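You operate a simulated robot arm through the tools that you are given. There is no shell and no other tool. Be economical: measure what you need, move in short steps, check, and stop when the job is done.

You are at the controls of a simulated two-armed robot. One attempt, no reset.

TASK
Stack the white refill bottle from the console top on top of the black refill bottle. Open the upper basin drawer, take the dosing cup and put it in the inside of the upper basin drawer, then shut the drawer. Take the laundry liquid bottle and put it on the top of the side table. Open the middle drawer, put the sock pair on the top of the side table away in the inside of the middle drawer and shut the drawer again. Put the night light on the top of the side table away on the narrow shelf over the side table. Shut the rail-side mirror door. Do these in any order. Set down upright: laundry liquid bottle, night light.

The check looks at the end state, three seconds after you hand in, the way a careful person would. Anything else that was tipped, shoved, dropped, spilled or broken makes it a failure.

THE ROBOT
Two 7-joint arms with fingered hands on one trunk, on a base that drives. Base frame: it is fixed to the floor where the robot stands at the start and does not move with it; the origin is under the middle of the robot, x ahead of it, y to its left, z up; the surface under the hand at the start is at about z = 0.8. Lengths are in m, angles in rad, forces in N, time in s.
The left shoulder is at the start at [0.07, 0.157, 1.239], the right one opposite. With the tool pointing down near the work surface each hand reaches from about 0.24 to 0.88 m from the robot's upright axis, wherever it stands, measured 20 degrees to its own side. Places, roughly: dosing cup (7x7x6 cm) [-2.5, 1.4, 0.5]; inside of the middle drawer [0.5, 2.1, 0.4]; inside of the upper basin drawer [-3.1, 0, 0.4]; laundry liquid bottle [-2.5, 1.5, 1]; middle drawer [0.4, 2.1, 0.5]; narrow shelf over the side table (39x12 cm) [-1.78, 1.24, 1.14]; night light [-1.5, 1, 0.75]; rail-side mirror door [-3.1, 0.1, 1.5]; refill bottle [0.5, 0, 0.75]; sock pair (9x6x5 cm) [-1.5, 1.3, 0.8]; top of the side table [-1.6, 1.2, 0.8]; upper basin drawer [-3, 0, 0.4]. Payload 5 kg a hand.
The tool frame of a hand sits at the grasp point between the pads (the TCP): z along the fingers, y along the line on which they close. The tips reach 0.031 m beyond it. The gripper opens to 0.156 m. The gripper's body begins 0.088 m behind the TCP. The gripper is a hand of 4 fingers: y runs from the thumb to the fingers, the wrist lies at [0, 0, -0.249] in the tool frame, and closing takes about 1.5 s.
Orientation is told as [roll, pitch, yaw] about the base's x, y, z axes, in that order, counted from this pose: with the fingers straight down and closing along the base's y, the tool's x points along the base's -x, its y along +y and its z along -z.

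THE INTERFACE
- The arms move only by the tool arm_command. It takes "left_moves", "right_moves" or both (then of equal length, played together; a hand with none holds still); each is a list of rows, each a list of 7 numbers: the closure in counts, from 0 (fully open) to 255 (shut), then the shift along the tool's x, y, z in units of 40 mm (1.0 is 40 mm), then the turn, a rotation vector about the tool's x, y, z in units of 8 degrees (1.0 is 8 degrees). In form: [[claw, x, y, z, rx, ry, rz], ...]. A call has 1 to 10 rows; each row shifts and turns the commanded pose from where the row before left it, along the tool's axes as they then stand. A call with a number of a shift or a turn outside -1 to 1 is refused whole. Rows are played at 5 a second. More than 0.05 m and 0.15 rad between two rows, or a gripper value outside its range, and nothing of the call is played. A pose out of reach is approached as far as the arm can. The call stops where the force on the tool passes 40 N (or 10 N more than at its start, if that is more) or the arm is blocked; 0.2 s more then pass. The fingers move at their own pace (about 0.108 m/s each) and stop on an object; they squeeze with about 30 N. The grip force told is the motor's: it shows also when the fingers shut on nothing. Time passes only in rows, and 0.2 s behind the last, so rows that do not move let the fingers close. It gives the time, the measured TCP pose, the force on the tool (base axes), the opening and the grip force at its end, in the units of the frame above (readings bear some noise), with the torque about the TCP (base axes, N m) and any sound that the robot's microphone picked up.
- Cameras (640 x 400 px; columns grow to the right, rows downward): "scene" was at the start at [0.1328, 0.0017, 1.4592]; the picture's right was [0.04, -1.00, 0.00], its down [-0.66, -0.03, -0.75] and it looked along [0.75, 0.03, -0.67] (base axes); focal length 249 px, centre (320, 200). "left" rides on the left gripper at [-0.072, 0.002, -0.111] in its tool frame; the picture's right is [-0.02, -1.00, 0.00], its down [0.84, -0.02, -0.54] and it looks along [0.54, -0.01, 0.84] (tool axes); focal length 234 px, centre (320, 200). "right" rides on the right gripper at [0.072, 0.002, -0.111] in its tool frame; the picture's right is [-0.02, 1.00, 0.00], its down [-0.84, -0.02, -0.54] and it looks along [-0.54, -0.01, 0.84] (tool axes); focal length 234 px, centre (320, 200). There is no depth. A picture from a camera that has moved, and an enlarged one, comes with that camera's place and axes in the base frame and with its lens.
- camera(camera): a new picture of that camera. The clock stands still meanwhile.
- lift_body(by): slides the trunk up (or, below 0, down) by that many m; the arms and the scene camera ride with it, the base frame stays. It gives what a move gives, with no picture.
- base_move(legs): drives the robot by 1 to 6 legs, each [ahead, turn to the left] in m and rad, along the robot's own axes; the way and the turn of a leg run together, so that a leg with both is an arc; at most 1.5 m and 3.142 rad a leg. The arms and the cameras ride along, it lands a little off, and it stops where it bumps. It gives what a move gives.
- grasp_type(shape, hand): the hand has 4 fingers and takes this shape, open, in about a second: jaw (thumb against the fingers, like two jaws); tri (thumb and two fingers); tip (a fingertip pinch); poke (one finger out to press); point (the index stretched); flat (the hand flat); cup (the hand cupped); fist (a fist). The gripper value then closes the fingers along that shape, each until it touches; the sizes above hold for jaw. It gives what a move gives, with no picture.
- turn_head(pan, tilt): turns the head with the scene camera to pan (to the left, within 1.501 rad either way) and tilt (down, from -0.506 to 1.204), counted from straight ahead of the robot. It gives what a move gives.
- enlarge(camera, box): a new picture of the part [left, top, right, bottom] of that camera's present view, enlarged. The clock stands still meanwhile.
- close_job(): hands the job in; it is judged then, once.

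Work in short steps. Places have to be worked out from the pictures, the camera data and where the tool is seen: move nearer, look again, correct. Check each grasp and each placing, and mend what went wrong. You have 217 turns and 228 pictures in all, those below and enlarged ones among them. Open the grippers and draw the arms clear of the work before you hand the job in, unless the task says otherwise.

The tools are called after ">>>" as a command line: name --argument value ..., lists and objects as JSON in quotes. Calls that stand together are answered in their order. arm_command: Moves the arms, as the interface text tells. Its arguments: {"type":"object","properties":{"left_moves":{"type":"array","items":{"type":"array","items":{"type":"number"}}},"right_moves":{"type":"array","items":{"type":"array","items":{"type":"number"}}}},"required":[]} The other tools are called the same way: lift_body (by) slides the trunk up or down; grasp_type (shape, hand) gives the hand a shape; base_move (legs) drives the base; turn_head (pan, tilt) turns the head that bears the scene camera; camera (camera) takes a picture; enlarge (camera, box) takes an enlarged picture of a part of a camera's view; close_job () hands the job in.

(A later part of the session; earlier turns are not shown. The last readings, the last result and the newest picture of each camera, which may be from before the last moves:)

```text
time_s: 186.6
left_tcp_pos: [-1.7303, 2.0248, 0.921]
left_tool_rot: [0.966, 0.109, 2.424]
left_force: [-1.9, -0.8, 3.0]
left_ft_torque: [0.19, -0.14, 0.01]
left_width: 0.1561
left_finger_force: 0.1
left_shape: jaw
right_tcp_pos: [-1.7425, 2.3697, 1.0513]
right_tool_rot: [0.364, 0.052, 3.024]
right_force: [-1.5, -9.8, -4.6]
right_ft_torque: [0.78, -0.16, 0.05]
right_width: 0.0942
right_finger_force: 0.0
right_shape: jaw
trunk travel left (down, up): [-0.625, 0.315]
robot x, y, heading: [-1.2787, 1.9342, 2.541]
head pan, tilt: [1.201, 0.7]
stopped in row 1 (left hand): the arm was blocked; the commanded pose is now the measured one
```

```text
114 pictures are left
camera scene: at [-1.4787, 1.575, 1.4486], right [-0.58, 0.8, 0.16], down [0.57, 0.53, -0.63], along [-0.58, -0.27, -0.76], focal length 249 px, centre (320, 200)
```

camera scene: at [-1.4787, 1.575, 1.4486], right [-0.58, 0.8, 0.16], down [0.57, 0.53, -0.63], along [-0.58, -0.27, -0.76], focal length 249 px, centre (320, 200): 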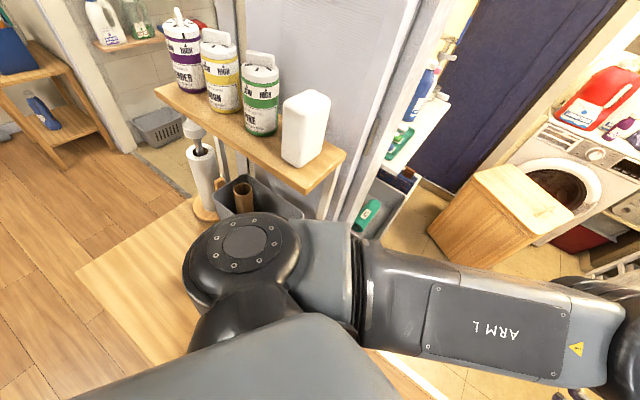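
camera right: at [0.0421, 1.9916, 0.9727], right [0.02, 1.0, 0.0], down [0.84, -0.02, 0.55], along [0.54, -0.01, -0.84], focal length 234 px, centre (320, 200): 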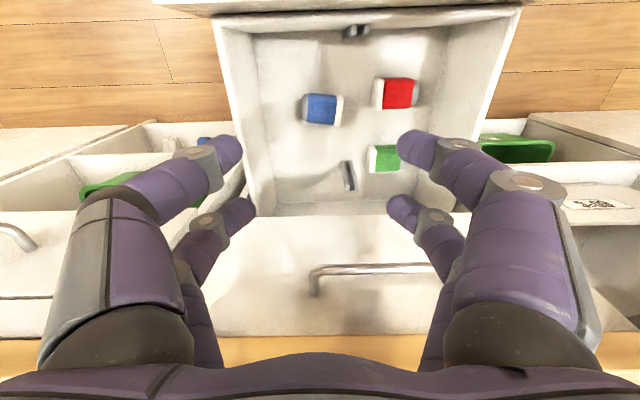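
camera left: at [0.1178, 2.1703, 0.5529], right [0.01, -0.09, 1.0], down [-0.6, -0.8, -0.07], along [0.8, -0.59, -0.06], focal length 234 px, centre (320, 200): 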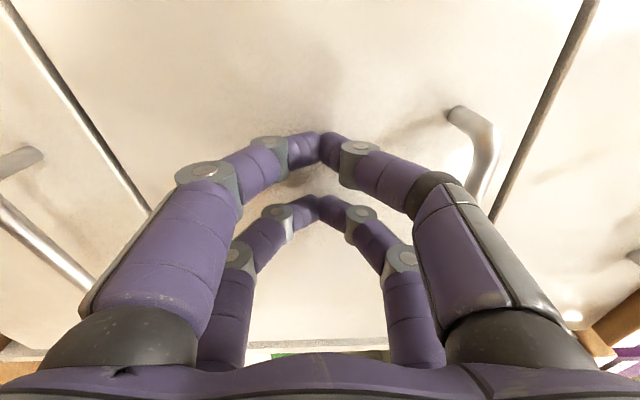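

I check with both hand cameras what touches.

>>> camera --camera "left"

>>> camera --camera "right"

>>> turn_head --pan -0.6 --tilt 1.1

>>> camera --camera "scene"

```text
113 pictures are left
camera left: at [-1.7308, 2.1439, 0.9768], right [0.42, 0.38, -0.82], down [0.91, -0.18, 0.38], along [0.0, -0.91, -0.42], focal length 234 px, centre (320, 200)
```

left: 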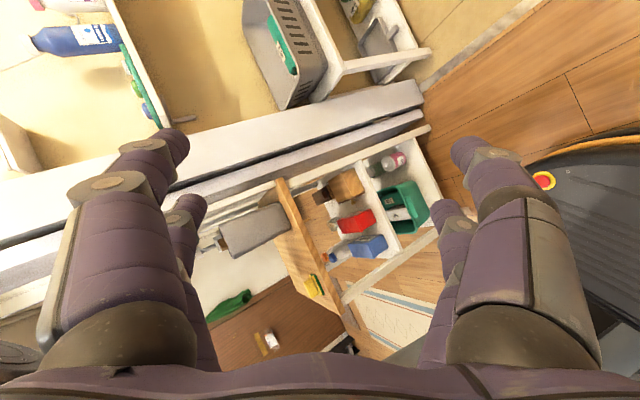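

```text
112 pictures are left
camera right: at [-1.6719, 2.3978, 1.1607], right [-0.15, -0.92, 0.35], down [-0.83, 0.31, 0.46], along [-0.53, -0.22, -0.81], focal length 234 px, centre (320, 200)
```

right: 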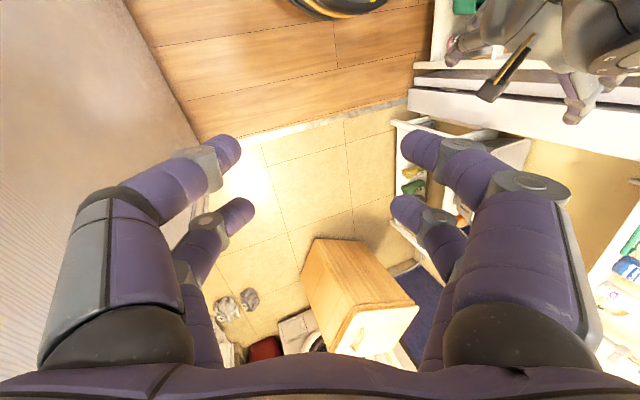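

```text
time_s: 188.4
left_tcp_pos: [-1.7042, 2.0796, 0.8916]
left_tool_rot: [0.932, 0.182, 2.308]
left_force: [5.5, -3.1, -0.1]
left_ft_torque: [0.17, 0.27, -0.45]
left_width: 0.156
left_finger_force: 0.1
left_shape: jaw
right_tcp_pos: [-1.6972, 2.436, 1.0272]
right_tool_rot: [0.385, 0.061, 2.898]
right_force: [-1.1, 0.2, 0.6]
right_ft_torque: [-0.04, -0.12, 0.07]
right_width: 0.0947
right_finger_force: 0.0
right_shape: jaw
trunk travel left (down, up): [-0.625, 0.315]
robot x, y, heading: [-1.2507, 1.9154, 2.416]
head pan, tilt: [-0.6, 1.1]
```

```text
111 pictures are left
camera scene: at [-1.4811, 1.7285, 1.4381], right [0.96, 0.23, 0.16], down [0.28, -0.76, -0.58], along [-0.01, 0.61, -0.8], focal length 249 px, centre (320, 200)
```

scene: 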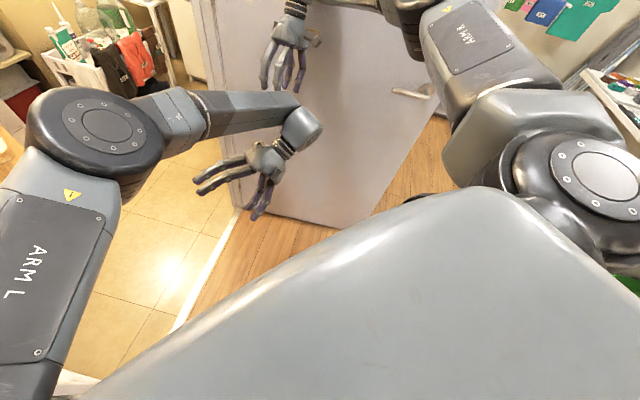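

I pull the right hand back toward the robot to make room for a right turn away from the pillar.

>>> arm_command --right_moves '[[100, 0.8, 0.3, 0, 0, 0, 0], [100, 0.8, 0.3, 0, 0, 0, 0], [100, 0.8, 0.3, 0, 0, 0, 0], [100, 0.8, 0.3, 0, 0, 0, 0]]'

>>> camera --camera "scene"

```text
time_s: 188.8
left_tcp_pos: [-1.6895, 2.0236, 0.8543]
left_tool_rot: [1.006, 0.333, 2.369]
left_force: [-3.5, -1.3, 2.3]
left_ft_torque: [0.19, -0.29, 0.18]
left_width: 0.1558
left_finger_force: 0.1
left_shape: jaw
right_tcp_pos: [-1.7153, 2.351, 0.9906]
right_tool_rot: [0.608, 0.059, 3.078]
right_force: [-3.0, -11.8, -1.8]
right_ft_torque: [0.96, -0.31, 0.17]
right_width: 0.0943
right_finger_force: 0.0
right_shape: jaw
trunk travel left (down, up): [-0.625, 0.315]
robot x, y, heading: [-1.2467, 1.9049, 2.454]
head pan, tilt: [-0.6, 1.1]
stopped in row 1 (left hand): the arm was blocked; the commanded pose is now the measured one
```

```text
110 pictures are left
camera scene: at [-1.449, 1.7024, 1.4411], right [0.95, 0.26, 0.15], down [0.3, -0.75, -0.59], along [-0.04, 0.61, -0.79], focal length 249 px, centre (320, 200)
```

scene: 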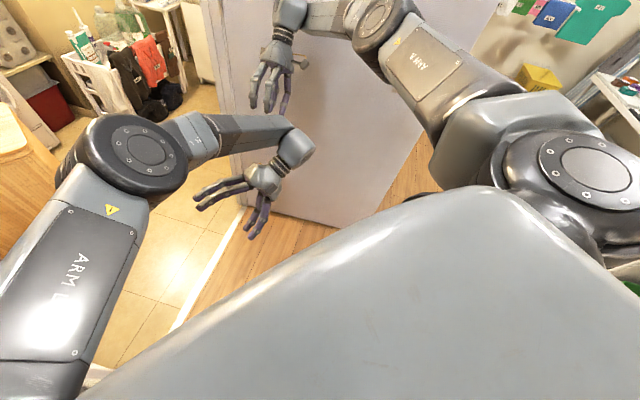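

>>> turn_head --pan 0.7 --tilt 0.6

>>> camera --camera "scene"

```text
time_s: 190.2
left_tcp_pos: [-1.7489, 2.042, 0.8503]
left_tool_rot: [0.899, 0.263, 2.293]
left_force: [-0.5, -0.2, -0.8]
left_ft_torque: [0.02, 0.04, -0.02]
left_width: 0.156
left_finger_force: 0.0
left_shape: jaw
right_tcp_pos: [-1.6933, 2.3792, 0.9867]
right_tool_rot: [0.64, 0.146, 3.088]
right_force: [0.1, 0.4, -0.5]
right_ft_torque: [0.02, -0.03, 0.03]
right_width: 0.0948
right_finger_force: 0.1
right_shape: jaw
trunk travel left (down, up): [-0.625, 0.315]
robot x, y, heading: [-1.301, 1.9366, 2.609]
head pan, tilt: [0.7, 0.6]
```

```text
109 pictures are left
camera scene: at [-1.5612, 1.6374, 1.4513], right [-0.18, 0.96, 0.2], down [0.63, 0.26, -0.73], along [-0.76, -0.01, -0.65], focal length 249 px, centre (320, 200)
```

scene: 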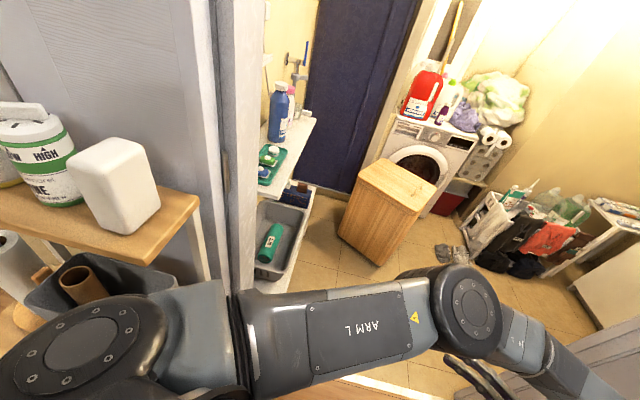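

I believe the right elbow is jammed on the door. I extend the right hand forward (−x) to straighten that arm and pull its elbow in.

>>> arm_command --right_moves '[[100, -0.95, 0.4, 0.1, 0, 0, 0], [100, -0.95, 0.4, 0.1, 0, 0, 0], [100, -0.95, 0.4, 0.1, 0, 0, 0], [100, -0.95, 0.4, 0.1, 0, 0, 0]]'

>>> arm_command --right_moves '[[100, -0.95, 0.4, 0.1, 0, 0, 0], [100, -0.95, 0.4, 0.1, 0, 0, 0], [100, -0.95, 0.4, 0.1, 0, 0, 0], [100, -0.95, 0.4, 0.1, 0, 0, 0]]'

>>> turn_head --pan -0.6 --tilt 0.9

>>> camera --camera "scene"

```text
time_s: 190.6
left_tcp_pos: [-1.7527, 2.0026, 0.8203]
left_tool_rot: [1.017, 0.327, 2.265]
left_force: [4.3, -4.1, 2.1]
left_ft_torque: [0.35, 0.03, -0.47]
left_width: 0.1563
left_finger_force: 0.0
left_shape: jaw
right_tcp_pos: [-1.6599, 2.3459, 0.9607]
right_tool_rot: [0.871, 0.126, -3.082]
right_force: [-8.9, -4.8, 9.2]
right_ft_torque: [1.04, -0.4, 0.73]
right_width: 0.0947
right_finger_force: 0.1
right_shape: jaw
trunk travel left (down, up): [-0.625, 0.315]
robot x, y, heading: [-1.3098, 1.9379, 2.661]
head pan, tilt: [0.7, 0.6]
stopped in row 1 (left hand): the arm was blocked; the commanded pose is now the measured one
```

```text
time_s: 190.9
left_tcp_pos: [-1.776, 2.0143, 0.768]
left_tool_rot: [1.189, 0.453, 2.24]
left_force: [-1.1, 2.2, 2.1]
left_ft_torque: [0.11, -0.15, 0.22]
left_width: 0.1563
left_finger_force: 0.1
left_shape: jaw
right_tcp_pos: [-1.6399, 2.3173, 0.8755]
right_tool_rot: [1.17, 0.102, -2.975]
right_force: [3.1, -0.2, 3.4]
right_ft_torque: [0.31, 0.16, -0.19]
right_width: 0.0948
right_finger_force: 0.2
right_shape: jaw
trunk travel left (down, up): [-0.625, 0.315]
robot x, y, heading: [-1.2966, 1.9327, 2.614]
head pan, tilt: [0.7, 0.6]
stopped in row 1 (left hand): the arm was blocked; the commanded pose is now the measured one
```

```text
time_s: 192.4
left_tcp_pos: [-1.6741, 2.0637, 0.7847]
left_tool_rot: [1.222, 0.418, 2.272]
left_force: [-0.7, 2.2, -2.8]
left_ft_torque: [-0.15, 0.1, 0.11]
left_width: 0.1559
left_finger_force: 0.0
left_shape: jaw
right_tcp_pos: [-1.6033, 2.312, 0.8895]
right_tool_rot: [1.255, -0.126, -2.797]
right_force: [-69.4, -4.3, 9.5]
right_ft_torque: [-0.37, -1.86, -2.6]
right_width: 0.0924
right_finger_force: 0.0
right_shape: jaw
trunk travel left (down, up): [-0.625, 0.315]
robot x, y, heading: [-1.319, 1.9293, 2.684]
head pan, tilt: [-0.6, 0.901]
```

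```text
108 pictures are left
camera scene: at [-1.2435, 1.9051, 1.4713], right [0.87, 0.5, -0.06], down [0.31, -0.63, -0.71], along [-0.39, 0.6, -0.7], focal length 249 px, centre (320, 200)
```

scene: 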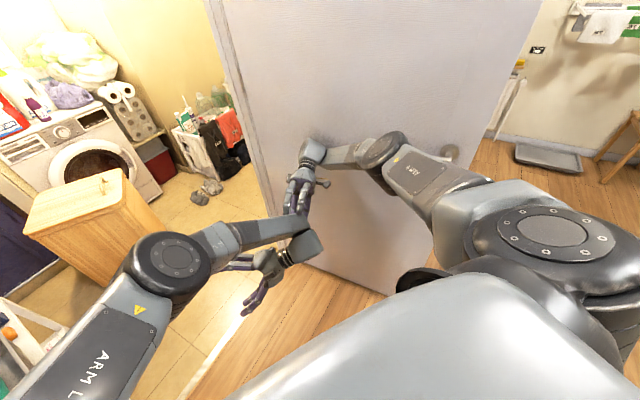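

The lean changed a lot (now slightly backward) and the hands touch each other. I let a second pass without motion and see.

>>> arm_command --right_moves '[[100, 0, 0, 0, 0, 0, 0], [100, 0, 0, 0, 0, 0, 0], [100, 0, 0, 0, 0, 0, 0], [100, 0, 0, 0, 0, 0, 0], [100, 0, 0, 0, 0, 0, 0]]'

>>> camera --camera "scene"

```text
time_s: 192.7
left_tcp_pos: [-1.7328, 2.0464, 0.6639]
left_tool_rot: [1.115, 0.566, 2.139]
left_force: [7.0, 1.5, 0.8]
left_ft_torque: [0.06, 0.13, -0.35]
left_width: 0.1559
left_finger_force: 0.0
left_shape: jaw
right_tcp_pos: [-1.6233, 2.301, 0.8008]
right_tool_rot: [1.413, -0.104, -2.816]
right_force: [1.1, 4.5, 4.0]
right_ft_torque: [0.4, 0.15, -0.27]
right_width: 0.0952
right_finger_force: 0.1
right_shape: jaw
trunk travel left (down, up): [-0.625, 0.315]
robot x, y, heading: [-1.3107, 1.9001, 2.726]
head pan, tilt: [-0.6, 0.901]
stopped in row 1 (left hand): the arm was blocked; the commanded pose is now the measured one
```

```text
107 pictures are left
camera scene: at [-1.3035, 1.942, 1.458], right [0.85, 0.53, -0.04], down [0.37, -0.65, -0.67], along [-0.38, 0.55, -0.74], focal length 249 px, centre (320, 200)
```

scene: 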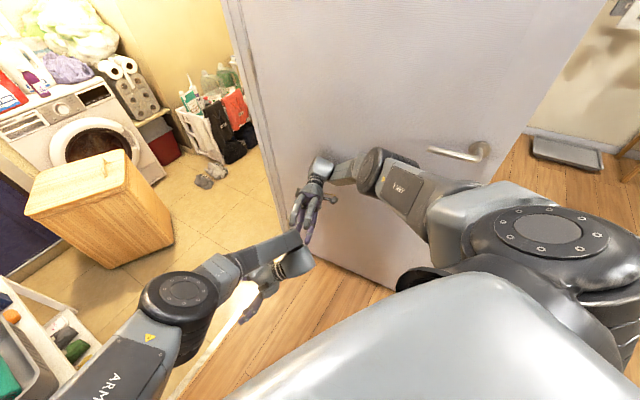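

Now almost upright. While tilted, arm commands drag the arms off, so I only let time pass with a head turn and recheck.

>>> turn_head --pan 0 --tilt 0.7

>>> camera --camera "scene"

```text
time_s: 193.7
left_tcp_pos: [-1.7745, 2.0773, 0.7023]
left_tool_rot: [1.102, 0.508, 2.24]
left_force: [-0.3, -0.2, 0.3]
left_ft_torque: [0.02, -0.03, 0.04]
left_width: 0.156
left_finger_force: 0.0
left_shape: jaw
right_tcp_pos: [-1.6812, 2.3038, 0.8022]
right_tool_rot: [1.452, -0.025, -2.726]
right_force: [-11.1, 4.6, 21.1]
right_ft_torque: [-1.08, -0.73, -0.25]
right_width: 0.1024
right_finger_force: 0.0
right_shape: jaw
trunk travel left (down, up): [-0.625, 0.315]
robot x, y, heading: [-1.3151, 1.9057, 2.755]
head pan, tilt: [0.0, 0.7]
```

```text
106 pictures are left
camera scene: at [-1.4598, 1.9143, 1.4621], right [0.38, 0.92, 0.03], down [0.61, -0.22, -0.76], along [-0.7, 0.31, -0.65], focal length 249 px, centre (320, 200)
```

scene: 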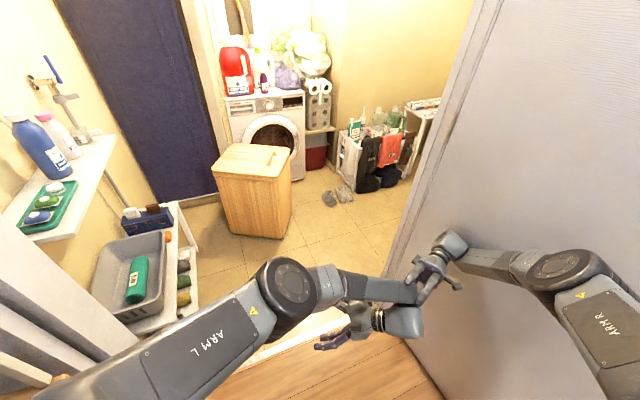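

Upright again. I reverse a little, gently.

>>> base_move --legs '[[-0.12, 0]]'

>>> camera --camera "scene"

```text
time_s: 194.4
left_tcp_pos: [-1.7875, 2.0739, 0.7026]
left_tool_rot: [1.189, 0.53, 2.354]
left_force: [-0.2, 0.4, -0.6]
left_ft_torque: [-0.08, 0.05, -0.01]
left_width: 0.1558
left_finger_force: 0.1
left_shape: jaw
right_tcp_pos: [-1.7445, 2.2885, 0.8553]
right_tool_rot: [1.546, -0.331, -2.78]
right_force: [-14.9, -3.4, -1.4]
right_ft_torque: [-0.6, 0.87, -0.37]
right_width: 0.0959
right_finger_force: 0.1
right_shape: jaw
trunk travel left (down, up): [-0.625, 0.315]
robot x, y, heading: [-1.3071, 1.9036, 2.79]
head pan, tilt: [0.0, 0.7]
stopped in leg 1: the robot was blocked; the commanded pose is now the measured one
```

```text
105 pictures are left
camera scene: at [-1.4367, 1.957, 1.4609], right [0.35, 0.94, -0.01], down [0.61, -0.23, -0.76], along [-0.72, 0.26, -0.65], focal length 249 px, centre (320, 200)
```

scene: 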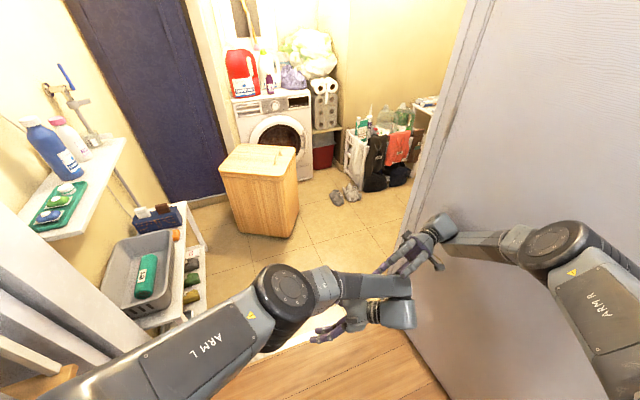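

Fully upright again (the camera agrees). Now I separate the hands: lift the right hand straight up first.

>>> arm_command --right_moves '[[100, -0.3, 0.9, 0, 0, 0, 0], [100, -0.3, 0.9, 0, 0, 0, 0], [100, -0.3, 0.9, 0, 0, 0, 0], [100, -0.3, 0.9, 0, 0, 0, 0]]'

>>> camera --camera "scene"

```text
time_s: 195.0
left_tcp_pos: [-1.787, 2.0678, 0.7062]
left_tool_rot: [1.178, 0.514, 2.347]
left_force: [-0.6, 0.0, -0.1]
left_ft_torque: [0.02, 0.0, 0.01]
left_width: 0.1561
left_finger_force: 0.1
left_shape: jaw
right_tcp_pos: [-1.6566, 2.3073, 0.843]
right_tool_rot: [1.484, -0.012, -2.696]
right_force: [-10.2, 13.2, -18.2]
right_ft_torque: [1.31, 0.77, -0.07]
right_width: 0.102
right_finger_force: 0.1
right_shape: jaw
trunk travel left (down, up): [-0.625, 0.315]
robot x, y, heading: [-1.3049, 1.9044, 2.783]
head pan, tilt: [0.0, 0.7]
stopped in row 2 (right hand): the force on the tool passed its limit at 50 N (the readings are from after the stop); the commanded pose is now the measured one
```

```text
104 pictures are left
camera scene: at [-1.4319, 1.9412, 1.4617], right [0.35, 0.94, 0.0], down [0.6, -0.22, -0.77], along [-0.72, 0.27, -0.64], focal length 249 px, centre (320, 200)
```

scene: 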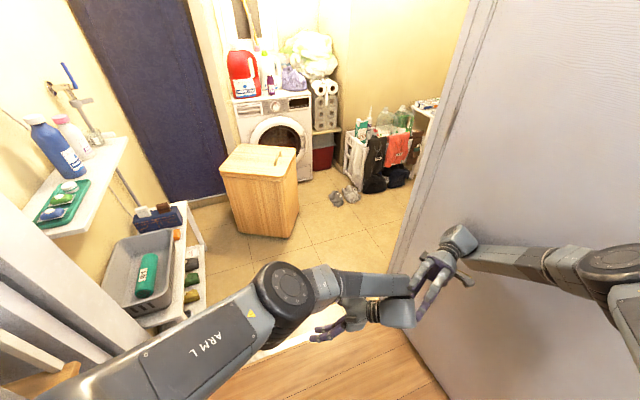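

>>> enlarge --camera "scene" --box '[300, 210, 500, 340]'

>>> camera --camera "right"

```text
3.08 times, centred on (400, 275) of scene
camera zoom: at [-1.4319, 1.9412, 1.4617], right [0.35, 0.94, 0.0], down [0.6, -0.22, -0.77], along [-0.72, 0.27, -0.64], focal length 767 px, centre (74, -31)
```

zoom: 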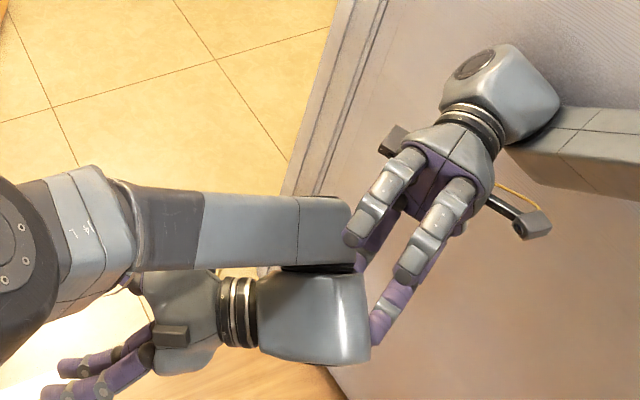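

```text
102 pictures are left
camera right: at [-1.6383, 2.4369, 0.8546], right [0.03, -0.08, 1.0], down [-0.99, 0.13, 0.04], along [-0.13, -0.99, -0.08], focal length 234 px, centre (320, 200)
```

right: 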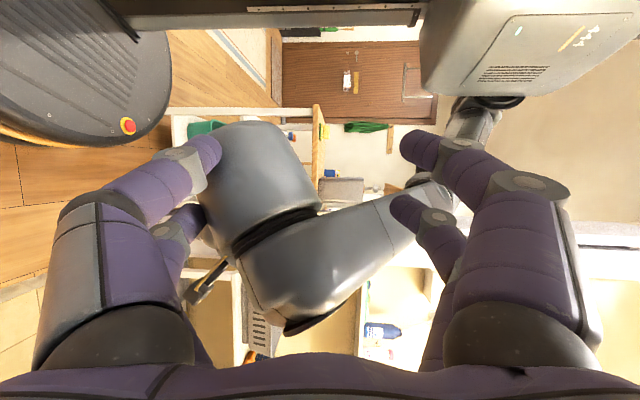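

The right fingers straddle the left wrist. I open the right hand fully and slide the left hand away along its own fingers (−y, −x).

>>> arm_command --left_moves '[[0, 0, 0, 0, 0, 0, 0], [0, 0, 0, 0.5, 0, 0, 0], [0, 0, 0, 0.6, 0, 0, 0], [0, 0, 0, 0.6, 0, 0, 0], [0, 0, 0, 0.6, 0, 0, 0]]' --right_moves '[[0, 0, 0, 0, 0, 0, 0], [0, 0, 0, -0.1, 0, 0, 0], [0, 0, 0, -0.1, 0, 0, 0], [0, 0, 0, -0.1, 0, 0, 0], [0, 0, 0, 0, 0, 0, 0]]'

>>> camera --camera "scene"

```text
time_s: 196.2
left_tcp_pos: [-1.8315, 1.9942, 0.6771]
left_tool_rot: [1.178, 0.513, 2.344]
left_force: [0.4, -0.9, -0.5]
left_ft_torque: [0.0, 0.02, -0.01]
left_width: 0.1559
left_finger_force: 0.0
left_shape: jaw
right_tcp_pos: [-1.6578, 2.3088, 0.8462]
right_tool_rot: [1.5, -0.013, -2.683]
right_force: [-0.6, -0.5, 0.3]
right_ft_torque: [0.02, 0.01, 0.01]
right_width: 0.1558
right_finger_force: 0.0
right_shape: jaw
trunk travel left (down, up): [-0.625, 0.315]
robot x, y, heading: [-1.3054, 1.8997, 2.783]
head pan, tilt: [0.0, 0.7]
```

```text
101 pictures are left
camera scene: at [-1.4286, 1.9376, 1.4616], right [0.35, 0.94, 0.0], down [0.6, -0.22, -0.77], along [-0.72, 0.27, -0.64], focal length 249 px, centre (320, 200)
```

scene: 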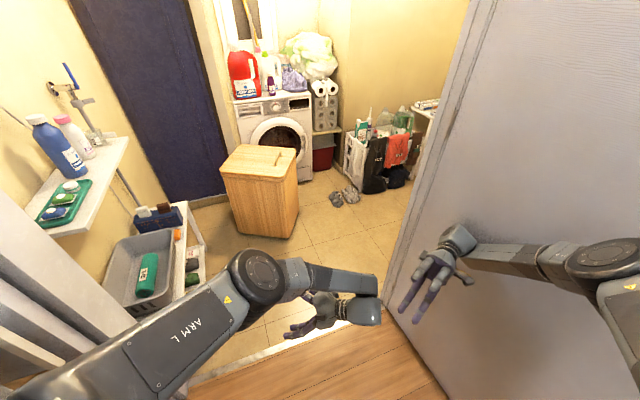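

Separated. I raise the right hand and rotate it fingers-down so its wrist leaves the door side.

>>> arm_command --right_moves '[[0, -0.3, 0.8, 0, 0, 0, 0], [0, -0.3, 0.8, 0, 0, 0, 0], [0, -0.3, 0.8, 0, 0, 0, 0], [0, 0, 0, 0, 1, 0, 0], [0, 0, 0, 0, 1, 0, 0], [0, 0, 0, 0, 1, 0, 0], [0, 0, 0, 0, 1, 0, 0], [0, 0, 0, 0, 1, 0, 0], [0, 0, 0, 0, 1, 0, 0], [0, 0, 0, 0, 1, 0, 0]]'

>>> camera --camera "scene"

```text
time_s: 198.4
left_tcp_pos: [-1.8353, 1.9974, 0.6752]
left_tool_rot: [1.181, 0.514, 2.347]
left_force: [-0.2, 0.0, -0.4]
left_ft_torque: [-0.03, 0.02, -0.03]
left_width: 0.156
left_finger_force: 0.1
left_shape: jaw
right_tcp_pos: [-1.6902, 2.2968, 0.9422]
right_tool_rot: [0.511, -0.017, -2.693]
right_force: [-0.2, -0.5, -0.1]
right_ft_torque: [0.04, 0.02, 0.01]
right_width: 0.1557
right_finger_force: 0.1
right_shape: jaw
trunk travel left (down, up): [-0.625, 0.315]
robot x, y, heading: [-1.3018, 1.8982, 2.781]
head pan, tilt: [0.0, 0.7]
```

```text
100 pictures are left
camera scene: at [-1.4312, 1.9446, 1.4616], right [0.35, 0.94, 0.0], down [0.6, -0.23, -0.77], along [-0.72, 0.27, -0.64], focal length 249 px, centre (320, 200)
```

scene: 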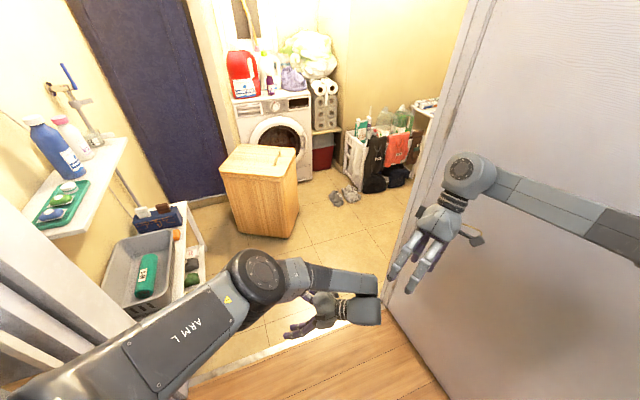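

>>> arm_command --right_moves '[[0, 0, 0, -0.5, 1, 0, 0], [0, 0, 0, -0.5, 1, 0, 0], [0, 0, 0, -0.5, 1, 0, 0], [0, 0, 0, -0.5, 0.65, 0, 0], [0, 0, 0, -0.5, 0, 0, 1], [0, 0, 0, -0.5, 0, 0, 1], [0, 0, 0, 0, 0, 0, 1], [0, 0, 0, 0, 0, 0, 1], [0, 0, 0, 0, 0, 0, 1], [0, 0, 0, 0, 0, 0, 0.8]]'

>>> camera --camera "scene"

```text
time_s: 200.6
left_tcp_pos: [-1.8348, 1.9978, 0.6757]
left_tool_rot: [1.185, 0.517, 2.347]
left_force: [-0.3, -0.9, 0.2]
left_ft_torque: [0.01, 0.02, 0.01]
left_width: 0.1561
left_finger_force: 0.0
left_shape: jaw
right_tcp_pos: [-1.6985, 2.32, 1.0575]
right_tool_rot: [0.014, -0.006, 2.778]
right_force: [1.0, -0.4, -0.4]
right_ft_torque: [0.0, -0.02, -0.04]
right_width: 0.1557
right_finger_force: 0.1
right_shape: jaw
trunk travel left (down, up): [-0.625, 0.315]
robot x, y, heading: [-1.304, 1.9, 2.781]
head pan, tilt: [0.0, 0.7]
```

```text
99 pictures are left
camera scene: at [-1.4318, 1.9455, 1.4615], right [0.35, 0.94, 0.0], down [0.6, -0.23, -0.76], along [-0.72, 0.27, -0.64], focal length 249 px, centre (320, 200)
```

scene: 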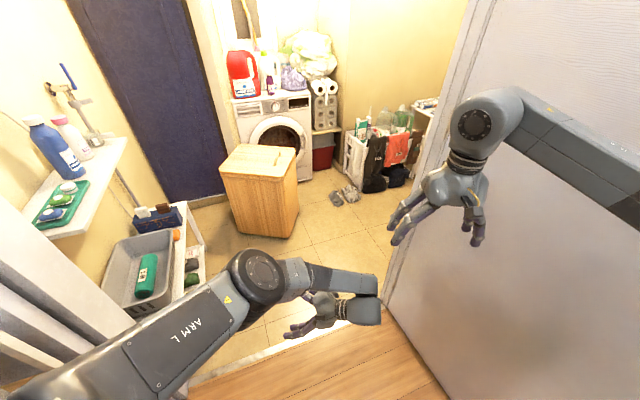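

Right hand is neutral. Now I rotate the left hand back to fingers-down.

>>> arm_command --left_moves '[[0, 0, 0, 0, 0.81, -0.13, -0.44], [0, 0, 0, 0, 0.81, -0.13, -0.44], [0, 0, 0, 0, 0.81, -0.13, -0.44], [0, 0, 0, 0, 0.81, -0.13, -0.44], [0, 0, 0, 0, 0.81, -0.13, -0.44], [0, 0, 0, 0, 0.81, -0.13, -0.44], [0, 0, 0, 0, 0.81, -0.13, -0.44], [0, 0, 0, 0, 0.81, -0.13, -0.44], [0, 0, 0, 0, 0.81, -0.13, -0.44], [0, 0, 0, 0, 0.81, -0.13, -0.44]]'

>>> arm_command --left_moves '[[0, 0, 0, -0.9, 0.81, -0.13, -0.44], [0, 0, 0, -0.9, 0, 0, 0], [0, 0, 0, -0.9, 0, 0, 0], [0, 0, 0, -0.9, 0, 0, 0], [0, 0, 0, -0.9, 0, 0, 0], [0, 0, 0, -0.9, 0, 0, 0], [0, 0, 0, -0.9, 0, 0, 0], [0, 0, 0, -0.9, 0, 0, 0]]'

>>> camera --camera "scene"

```text
time_s: 202.8
left_tcp_pos: [-1.8352, 1.9963, 0.6766]
left_tool_rot: [0.113, 0.021, 2.717]
left_force: [0.3, -0.7, 0.9]
left_ft_torque: [0.0, 0.02, -0.02]
left_width: 0.1559
left_finger_force: 0.1
left_shape: jaw
right_tcp_pos: [-1.7006, 2.3189, 1.0568]
right_tool_rot: [0.015, -0.01, 2.78]
right_force: [0.1, -1.0, 0.9]
right_ft_torque: [0.07, 0.01, -0.02]
right_width: 0.156
right_finger_force: 0.1
right_shape: jaw
trunk travel left (down, up): [-0.625, 0.315]
robot x, y, heading: [-1.3038, 1.8983, 2.781]
head pan, tilt: [0.0, 0.7]
```

```text
time_s: 204.6
left_tcp_pos: [-1.8338, 2.0028, 0.9653]
left_tool_rot: [0.005, -0.001, 2.776]
left_force: [0.3, -1.2, 0.6]
left_ft_torque: [-0.02, 0.02, -0.03]
left_width: 0.156
left_finger_force: 0.1
left_shape: jaw
right_tcp_pos: [-1.6985, 2.319, 1.0585]
right_tool_rot: [0.015, -0.009, 2.78]
right_force: [-0.1, 0.3, 0.3]
right_ft_torque: [0.0, 0.0, 0.04]
right_width: 0.1558
right_finger_force: 0.2
right_shape: jaw
trunk travel left (down, up): [-0.625, 0.315]
robot x, y, heading: [-1.3053, 1.8997, 2.782]
head pan, tilt: [0.0, 0.7]
```

```text
98 pictures are left
camera scene: at [-1.4312, 1.9454, 1.4615], right [0.35, 0.94, 0.0], down [0.6, -0.23, -0.77], along [-0.72, 0.27, -0.64], focal length 249 px, centre (320, 200)
```

scene: 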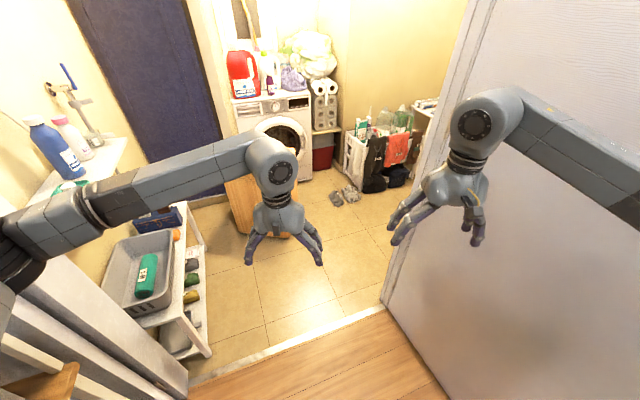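

Recovered: both hands neutral and the robot upright. I zoom on the laundry shelf and the trolley.

>>> enlarge --camera "scene" --box '[0, 50, 220, 190]'

>>> enlarge --camera "scene" --box '[80, 180, 240, 370]'

>>> enlarge --camera "scene" --box '[200, 0, 380, 110]'

```text
2.86 times, centred on (110, 120) of scene
camera zoom: at [-1.4312, 1.9454, 1.4615], right [0.35, 0.94, 0.0], down [0.6, -0.23, -0.77], along [-0.72, 0.27, -0.64], focal length 712 px, centre (920, 429)
```

zoom: 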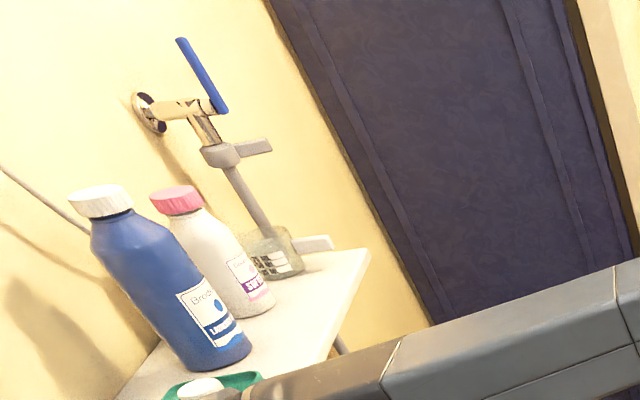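

```text
2.11 times, centred on (160, 275) of scene
camera zoom: at [-1.4312, 1.9454, 1.4615], right [0.35, 0.94, 0.0], down [0.6, -0.23, -0.77], along [-0.72, 0.27, -0.64], focal length 525 px, centre (657, 42)
```

zoom: 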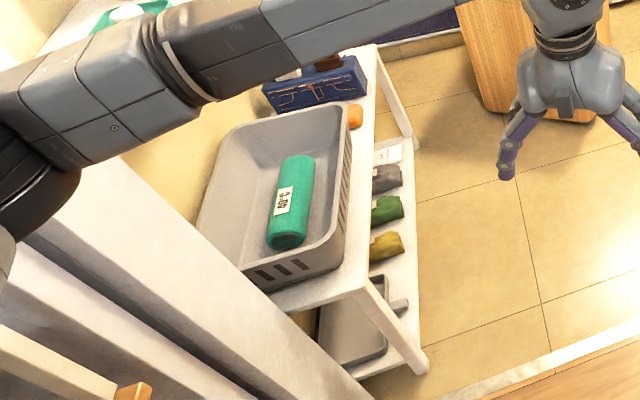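

```text
3.56 times, centred on (290, 55) of scene
camera zoom: at [-1.4312, 1.9454, 1.4615], right [0.35, 0.94, 0.0], down [0.6, -0.23, -0.77], along [-0.72, 0.27, -0.64], focal length 886 px, centre (427, 716)
```

zoom: 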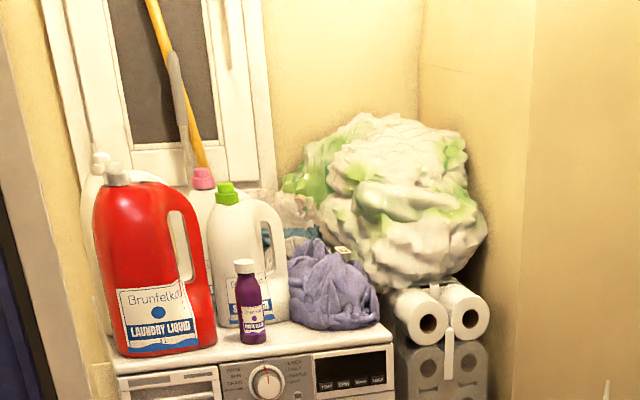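

The blue bottle on the shelf (label "Laundry Li…") at ≈(−2.4, 1.4, 1.05) matches the given place; the orange object on the trolley at ≈(−2.5, 1.55, 0.5) may be the cup. I stretch both arms forward to narrow the elbows before driving in.

>>> arm_command --left_moves '[[0, -0.9, 0.1, -0.2, 0, 0, 0], [0, -0.9, 0.1, -0.2, 0, 0, 0], [0, -0.9, 0.1, -0.2, 0, 0, 0], [0, -0.9, 0.1, -0.2, 0, 0, 0], [0, -0.9, 0.1, -0.2, 0, 0, 0], [0, -0.9, 0, -0.2, 0, 0, 0], [0, -0.9, 0, -0.2, 0, 0, 0]]' --right_moves '[[0, -0.9, 0.35, 0, 0, 0, 0], [0, -0.9, 0.35, 0, 0, 0, 0], [0, -0.9, 0.35, 0, 0, 0, 0], [0, -0.9, 0.35, 0, 0, 0, 0], [0, -0.9, 0.35, 0, 0, 0, 0], [0, -0.9, 0.1, 0, 0, 0, 0], [0, -0.9, 0, 0, 0, 0, 0]]'

>>> turn_head --pan 1.2 --tilt 0.7

>>> camera --camera "scene"

>>> turn_head --pan -1.2 --tilt 0.7

>>> camera --camera "scene"

```text
time_s: 206.2
left_tcp_pos: [-2.0777, 2.0773, 1.0172]
left_tool_rot: [0.005, 0.002, 2.775]
left_force: [-0.1, 1.2, -0.3]
left_ft_torque: [-0.03, 0.0, 0.02]
left_width: 0.1558
left_finger_force: 0.0
left_shape: jaw
right_tcp_pos: [-1.9627, 2.3404, 1.0576]
right_tool_rot: [0.014, -0.007, 2.782]
right_force: [0.4, -0.2, 0.1]
right_ft_torque: [-0.02, -0.06, 0.0]
right_width: 0.1559
right_finger_force: 0.2
right_shape: jaw
trunk travel left (down, up): [-0.625, 0.315]
robot x, y, heading: [-1.304, 1.898, 2.783]
head pan, tilt: [0.0, 0.7]
```

```text
time_s: 207.6
left_tcp_pos: [-2.0767, 2.0779, 1.0194]
left_tool_rot: [0.003, 0.0, 2.776]
left_force: [0.3, 0.5, -0.3]
left_ft_torque: [0.01, 0.02, -0.02]
left_width: 0.156
left_finger_force: 0.1
left_shape: jaw
right_tcp_pos: [-1.9624, 2.3397, 1.0603]
right_tool_rot: [0.017, -0.009, 2.781]
right_force: [-0.6, 0.9, 1.2]
right_ft_torque: [-0.01, -0.01, -0.01]
right_width: 0.1559
right_finger_force: 0.1
right_shape: jaw
trunk travel left (down, up): [-0.625, 0.315]
robot x, y, heading: [-1.3063, 1.9027, 2.782]
head pan, tilt: [1.201, 0.7]
```

```text
94 pictures are left
camera scene: at [-1.409, 1.8519, 1.4615], right [-0.75, 0.67, 0.0], down [0.43, 0.48, -0.76], along [-0.51, -0.57, -0.64], focal length 249 px, centre (320, 200)
```

scene: 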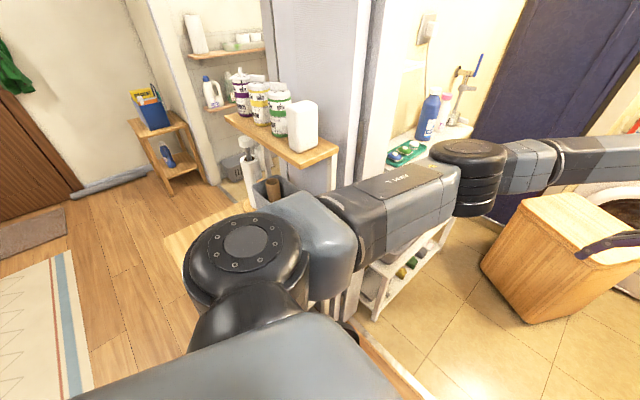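

```text
time_s: 209.8
left_tcp_pos: [-2.0765, 2.0773, 1.0192]
left_tool_rot: [0.004, -0.001, 2.777]
left_force: [-0.9, -1.5, 1.0]
left_ft_torque: [-0.01, -0.01, 0.0]
left_width: 0.1559
left_finger_force: 0.0
left_shape: jaw
right_tcp_pos: [-1.9613, 2.339, 1.0612]
right_tool_rot: [0.016, -0.009, 2.78]
right_force: [0.6, -0.3, -0.3]
right_ft_torque: [0.0, -0.01, 0.02]
right_width: 0.156
right_finger_force: 0.0
right_shape: jaw
trunk travel left (down, up): [-0.625, 0.315]
robot x, y, heading: [-1.3064, 1.8991, 2.786]
head pan, tilt: [-1.201, 0.7]
```

```text
93 pictures are left
camera scene: at [-1.3534, 2.0002, 1.4615], right [1.0, 0.01, 0.0], down [0.01, -0.64, -0.76], along [-0.01, 0.76, -0.64], focal length 249 px, centre (320, 200)
```

scene: 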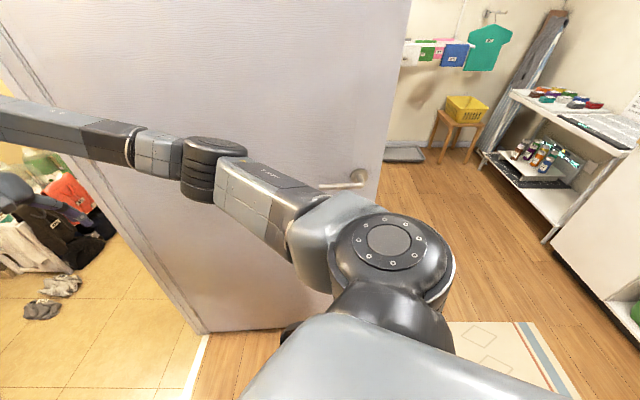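

Both elbows are now clear of the frame. I go forward 0.3 m at this heading, straighten to face −x, then enter.

>>> base_move --legs '[[0.3, 0], [0, 0.355]]'

>>> turn_head --pan 0 --tilt 0.6

>>> camera --camera "scene"

```text
time_s: 213.0
left_tcp_pos: [-2.3711, 1.9024, 1.0205]
left_tool_rot: [0.005, 0.0, 3.133]
left_force: [-0.4, -0.6, 0.2]
left_ft_torque: [-0.02, 0.04, 0.0]
left_width: 0.1561
left_finger_force: 0.0
left_shape: jaw
right_tcp_pos: [-2.3558, 2.1888, 1.0614]
right_tool_rot: [0.017, -0.009, 3.137]
right_force: [-0.1, -0.1, 0.3]
right_ft_torque: [0.01, 0.0, 0.0]
right_width: 0.1559
right_finger_force: 0.1
right_shape: jaw
trunk travel left (down, up): [-0.625, 0.315]
robot x, y, heading: [-1.5828, 2.0075, 3.136]
head pan, tilt: [-1.201, 0.7]
```

```text
time_s: 214.4
left_tcp_pos: [-2.3706, 1.9036, 1.0206]
left_tool_rot: [0.003, 0.0, 3.131]
left_force: [0.6, -0.1, 0.2]
left_ft_torque: [0.0, -0.01, 0.01]
left_width: 0.156
left_finger_force: 0.0
left_shape: jaw
right_tcp_pos: [-2.3543, 2.1888, 1.0614]
right_tool_rot: [0.015, -0.009, 3.137]
right_force: [-0.9, 0.2, 0.5]
right_ft_torque: [-0.03, -0.03, 0.01]
right_width: 0.1556
right_finger_force: 0.2
right_shape: jaw
trunk travel left (down, up): [-0.625, 0.315]
robot x, y, heading: [-1.5837, 2.0055, 3.134]
head pan, tilt: [0.0, 0.6]
```

```text
92 pictures are left
camera scene: at [-1.7252, 2.005, 1.4701], right [0.0, 1.0, 0.0], down [0.57, 0.0, -0.82], along [-0.82, 0.0, -0.57], focal length 249 px, centre (320, 200)
```

scene: 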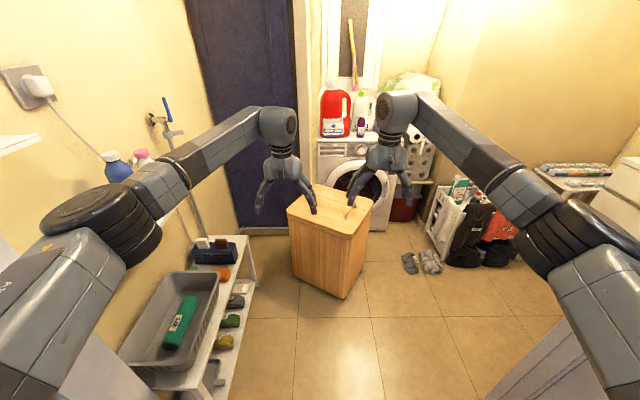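

Inside the doorway. I drive 0.33 m further in so that the left arm can reach the bottle shelf, then look left.

>>> base_move --legs '[[0.33, 0]]'

>>> turn_head --pan 0.9 --tilt 0.6

>>> camera --camera "scene"

```text
time_s: 216.5
left_tcp_pos: [-2.6961, 1.9113, 1.019]
left_tool_rot: [0.005, 0.0, 3.123]
left_force: [0.0, 0.2, 0.9]
left_ft_torque: [0.01, -0.01, -0.01]
left_width: 0.156
left_finger_force: 0.1
left_shape: jaw
right_tcp_pos: [-2.6785, 2.1961, 1.0615]
right_tool_rot: [0.016, -0.009, 3.129]
right_force: [-0.2, 1.0, -0.3]
right_ft_torque: [-0.01, -0.05, 0.01]
right_width: 0.1559
right_finger_force: 0.0
right_shape: jaw
trunk travel left (down, up): [-0.625, 0.315]
robot x, y, heading: [-1.91, 2.0099, 3.127]
head pan, tilt: [0.0, 0.6]
```

```text
time_s: 217.7
left_tcp_pos: [-2.6971, 1.9109, 1.0189]
left_tool_rot: [0.003, 0.001, 3.125]
left_force: [-0.1, -1.0, 0.1]
left_ft_torque: [-0.01, -0.02, 0.0]
left_width: 0.156
left_finger_force: 0.0
left_shape: jaw
right_tcp_pos: [-2.6774, 2.1966, 1.0604]
right_tool_rot: [0.017, -0.007, 3.13]
right_force: [-0.8, 0.1, -0.2]
right_ft_torque: [-0.02, -0.01, -0.03]
right_width: 0.1559
right_finger_force: 0.1
right_shape: jaw
trunk travel left (down, up): [-0.625, 0.315]
robot x, y, heading: [-1.9121, 2.0104, 3.132]
head pan, tilt: [0.901, 0.6]
```

```text
91 pictures are left
camera scene: at [-2.0172, 1.9385, 1.4701], right [-0.78, 0.63, 0.0], down [0.36, 0.44, -0.82], along [-0.52, -0.64, -0.57], focal length 249 px, centre (320, 200)
```

scene: 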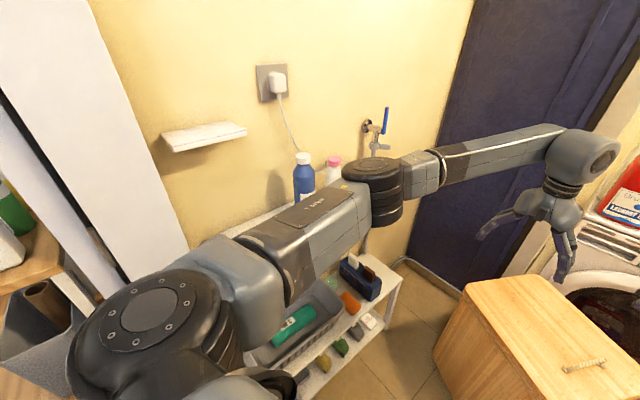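

Reaching from here would push the left elbow into the frame; using the right arm after turning diagonally is safer. First I raise both hands above bottle height.

>>> arm_command --left_moves '[[0, 0.3, 0, -0.9, 0, 0, 0], [0, 0.3, 0, -0.9, 0, 0, 0], [0, 0.3, 0, -0.9, 0, 0, 0], [0, 0.3, 0, -0.9, 0, 0, 0], [0, 0.3, 0, -0.9, 0, 0, 0], [0, 0.3, 0, -0.9, 0, 0, 0], [0, 0.3, 0, -0.9, 0, 0, 0], [0, 0.3, 0, -0.9, 0, 0, 0], [0, 0.3, 0, -0.9, 0, 0, 0]]' --right_moves '[[0, 0.2, 0, -0.8, 0, 0, 0], [0, 0.2, 0, -0.8, 0, 0, 0], [0, 0.2, 0, -0.8, 0, 0, 0], [0, 0.2, 0, -0.8, 0, 0, 0], [0, 0.2, 0, -0.8, 0, 0, 0], [0, 0.2, 0, -0.8, 0, 0, 0], [0, 0.2, 0, -0.8, 0, 0, 0], [0, 0.2, 0, -0.8, 0, 0, 0], [0, 0.2, 0, -0.8, 0, 0, 0]]'

>>> base_move --legs '[[0, -0.6], [0.2, 0]]'

>>> turn_head --pan 0.6 --tilt 0.5

>>> camera --camera "scene"

```text
time_s: 219.7
left_tcp_pos: [-2.5851, 1.9088, 1.3449]
left_tool_rot: [0.004, -0.003, 3.123]
left_force: [1.2, -0.5, -0.7]
left_ft_torque: [0.0, 0.08, 0.01]
left_width: 0.1556
left_finger_force: 0.0
left_shape: jaw
right_tcp_pos: [-2.6008, 2.2004, 1.3524]
right_tool_rot: [0.013, -0.011, 3.128]
right_force: [0.8, -0.2, 0.5]
right_ft_torque: [0.02, 0.06, 0.04]
right_width: 0.1558
right_finger_force: 0.1
right_shape: jaw
trunk travel left (down, up): [-0.625, 0.315]
robot x, y, heading: [-1.9102, 2.0061, 3.129]
head pan, tilt: [0.901, 0.6]
```

```text
time_s: 222.0
left_tcp_pos: [-2.5315, 2.3082, 1.3415]
left_tool_rot: [-0.002, 0.001, 2.52]
left_force: [-0.2, 0.9, 0.8]
left_ft_torque: [0.01, 0.04, -0.02]
left_width: 0.156
left_finger_force: 0.1
left_shape: jaw
right_tcp_pos: [-2.3818, 2.5521, 1.3457]
right_tool_rot: [0.0, -0.004, 2.534]
right_force: [-0.6, 0.3, -0.3]
right_ft_torque: [0.0, -0.02, 0.02]
right_width: 0.1562
right_finger_force: 0.1
right_shape: jaw
trunk travel left (down, up): [-0.625, 0.315]
robot x, y, heading: [-1.9089, 2.0108, 2.53]
head pan, tilt: [0.901, 0.6]
stopped in leg 1: the robot was blocked; the commanded pose is now the measured one
```

```text
time_s: 222.8
left_tcp_pos: [-2.5339, 2.3093, 1.3377]
left_tool_rot: [-0.002, 0.003, 2.519]
left_force: [-0.1, -1.0, 0.3]
left_ft_torque: [0.05, 0.0, 0.03]
left_width: 0.1558
left_finger_force: 0.0
left_shape: jaw
right_tcp_pos: [-2.383, 2.5531, 1.3473]
right_tool_rot: [0.003, -0.004, 2.528]
right_force: [0.1, -0.1, -0.4]
right_ft_torque: [0.01, 0.02, 0.03]
right_width: 0.1563
right_finger_force: 0.2
right_shape: jaw
trunk travel left (down, up): [-0.625, 0.315]
robot x, y, heading: [-1.9129, 2.0067, 2.527]
head pan, tilt: [0.6, 0.499]
```

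```text
90 pictures are left
camera scene: at [-2.0529, 2.0305, 1.4783], right [0.01, 1.0, 0.0], down [0.48, 0.0, -0.87], along [-0.87, 0.01, -0.48], focal length 249 px, centre (320, 200)
```

scene: 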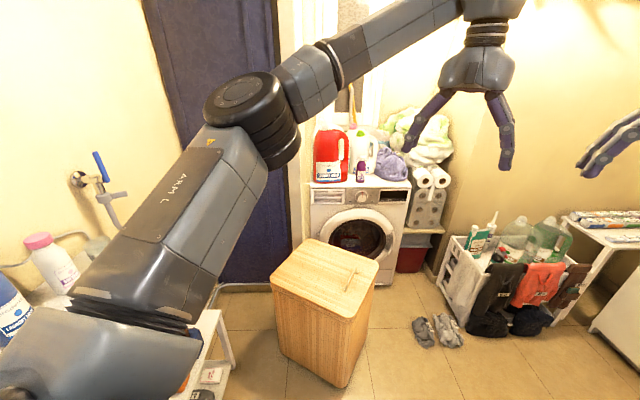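

Turn completed just as something touched on the right (frame). Still upright. I go forward 0.18 m.

>>> base_move --legs '[[0.18, 0.1]]'

>>> camera --camera "scene"

```text
time_s: 223.7
left_tcp_pos: [-2.5591, 2.3081, 1.347]
left_tool_rot: [-0.001, -0.009, 2.538]
left_force: [0.4, 0.5, -0.4]
left_ft_torque: [0.06, 0.04, 0.0]
left_width: 0.1557
left_finger_force: 0.0
left_shape: jaw
right_tcp_pos: [-2.4149, 2.5555, 1.3632]
right_tool_rot: [0.003, -0.027, 2.548]
right_force: [-0.3, 0.5, 0.5]
right_ft_torque: [0.02, -0.04, -0.02]
right_width: 0.156
right_finger_force: 0.1
right_shape: jaw
trunk travel left (down, up): [-0.625, 0.315]
robot x, y, heading: [-1.9412, 2.0302, 2.541]
head pan, tilt: [0.6, 0.499]
stopped in leg 1: the robot was blocked; the commanded pose is now the measured one
```

```text
89 pictures are left
camera scene: at [-2.0765, 2.0357, 1.4802], right [0.0, 1.0, 0.02], down [0.48, 0.01, -0.88], along [-0.88, 0.01, -0.48], focal length 249 px, centre (320, 200)
```

scene: 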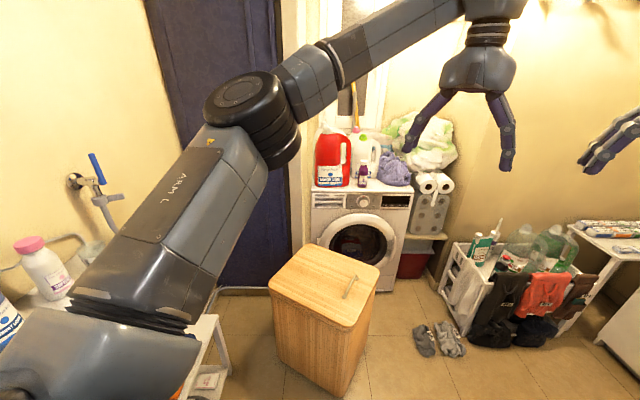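

The right elbow rubs the frame. I turn back left, then go forward into the room.

>>> base_move --legs '[[0, 0.42], [0.3, 0]]'

>>> camera --camera "scene"

```text
time_s: 224.5
left_tcp_pos: [-2.5584, 2.3009, 1.3478]
left_tool_rot: [0.0, -0.009, 2.552]
left_force: [0.6, -0.4, 0.6]
left_ft_torque: [0.02, -0.01, -0.01]
left_width: 0.1562
left_finger_force: 0.1
left_shape: jaw
right_tcp_pos: [-2.4161, 2.5529, 1.3634]
right_tool_rot: [0.007, -0.029, 2.561]
right_force: [-0.3, -0.4, -0.7]
right_ft_torque: [0.0, 0.01, -0.01]
right_width: 0.1558
right_finger_force: 0.1
right_shape: jaw
trunk travel left (down, up): [-0.625, 0.315]
robot x, y, heading: [-1.9406, 2.0284, 2.558]
head pan, tilt: [0.6, 0.499]
stopped in leg 1: the robot was blocked; the commanded pose is now the measured one
```

```text
88 pictures are left
camera scene: at [-2.0721, 2.0361, 1.4796], right [-0.01, 1.0, 0.01], down [0.48, 0.02, -0.88], along [-0.88, -0.01, -0.48], focal length 249 px, centre (320, 200)
```

scene: 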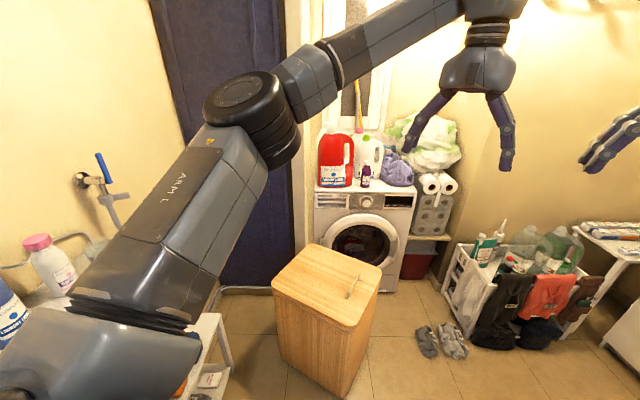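

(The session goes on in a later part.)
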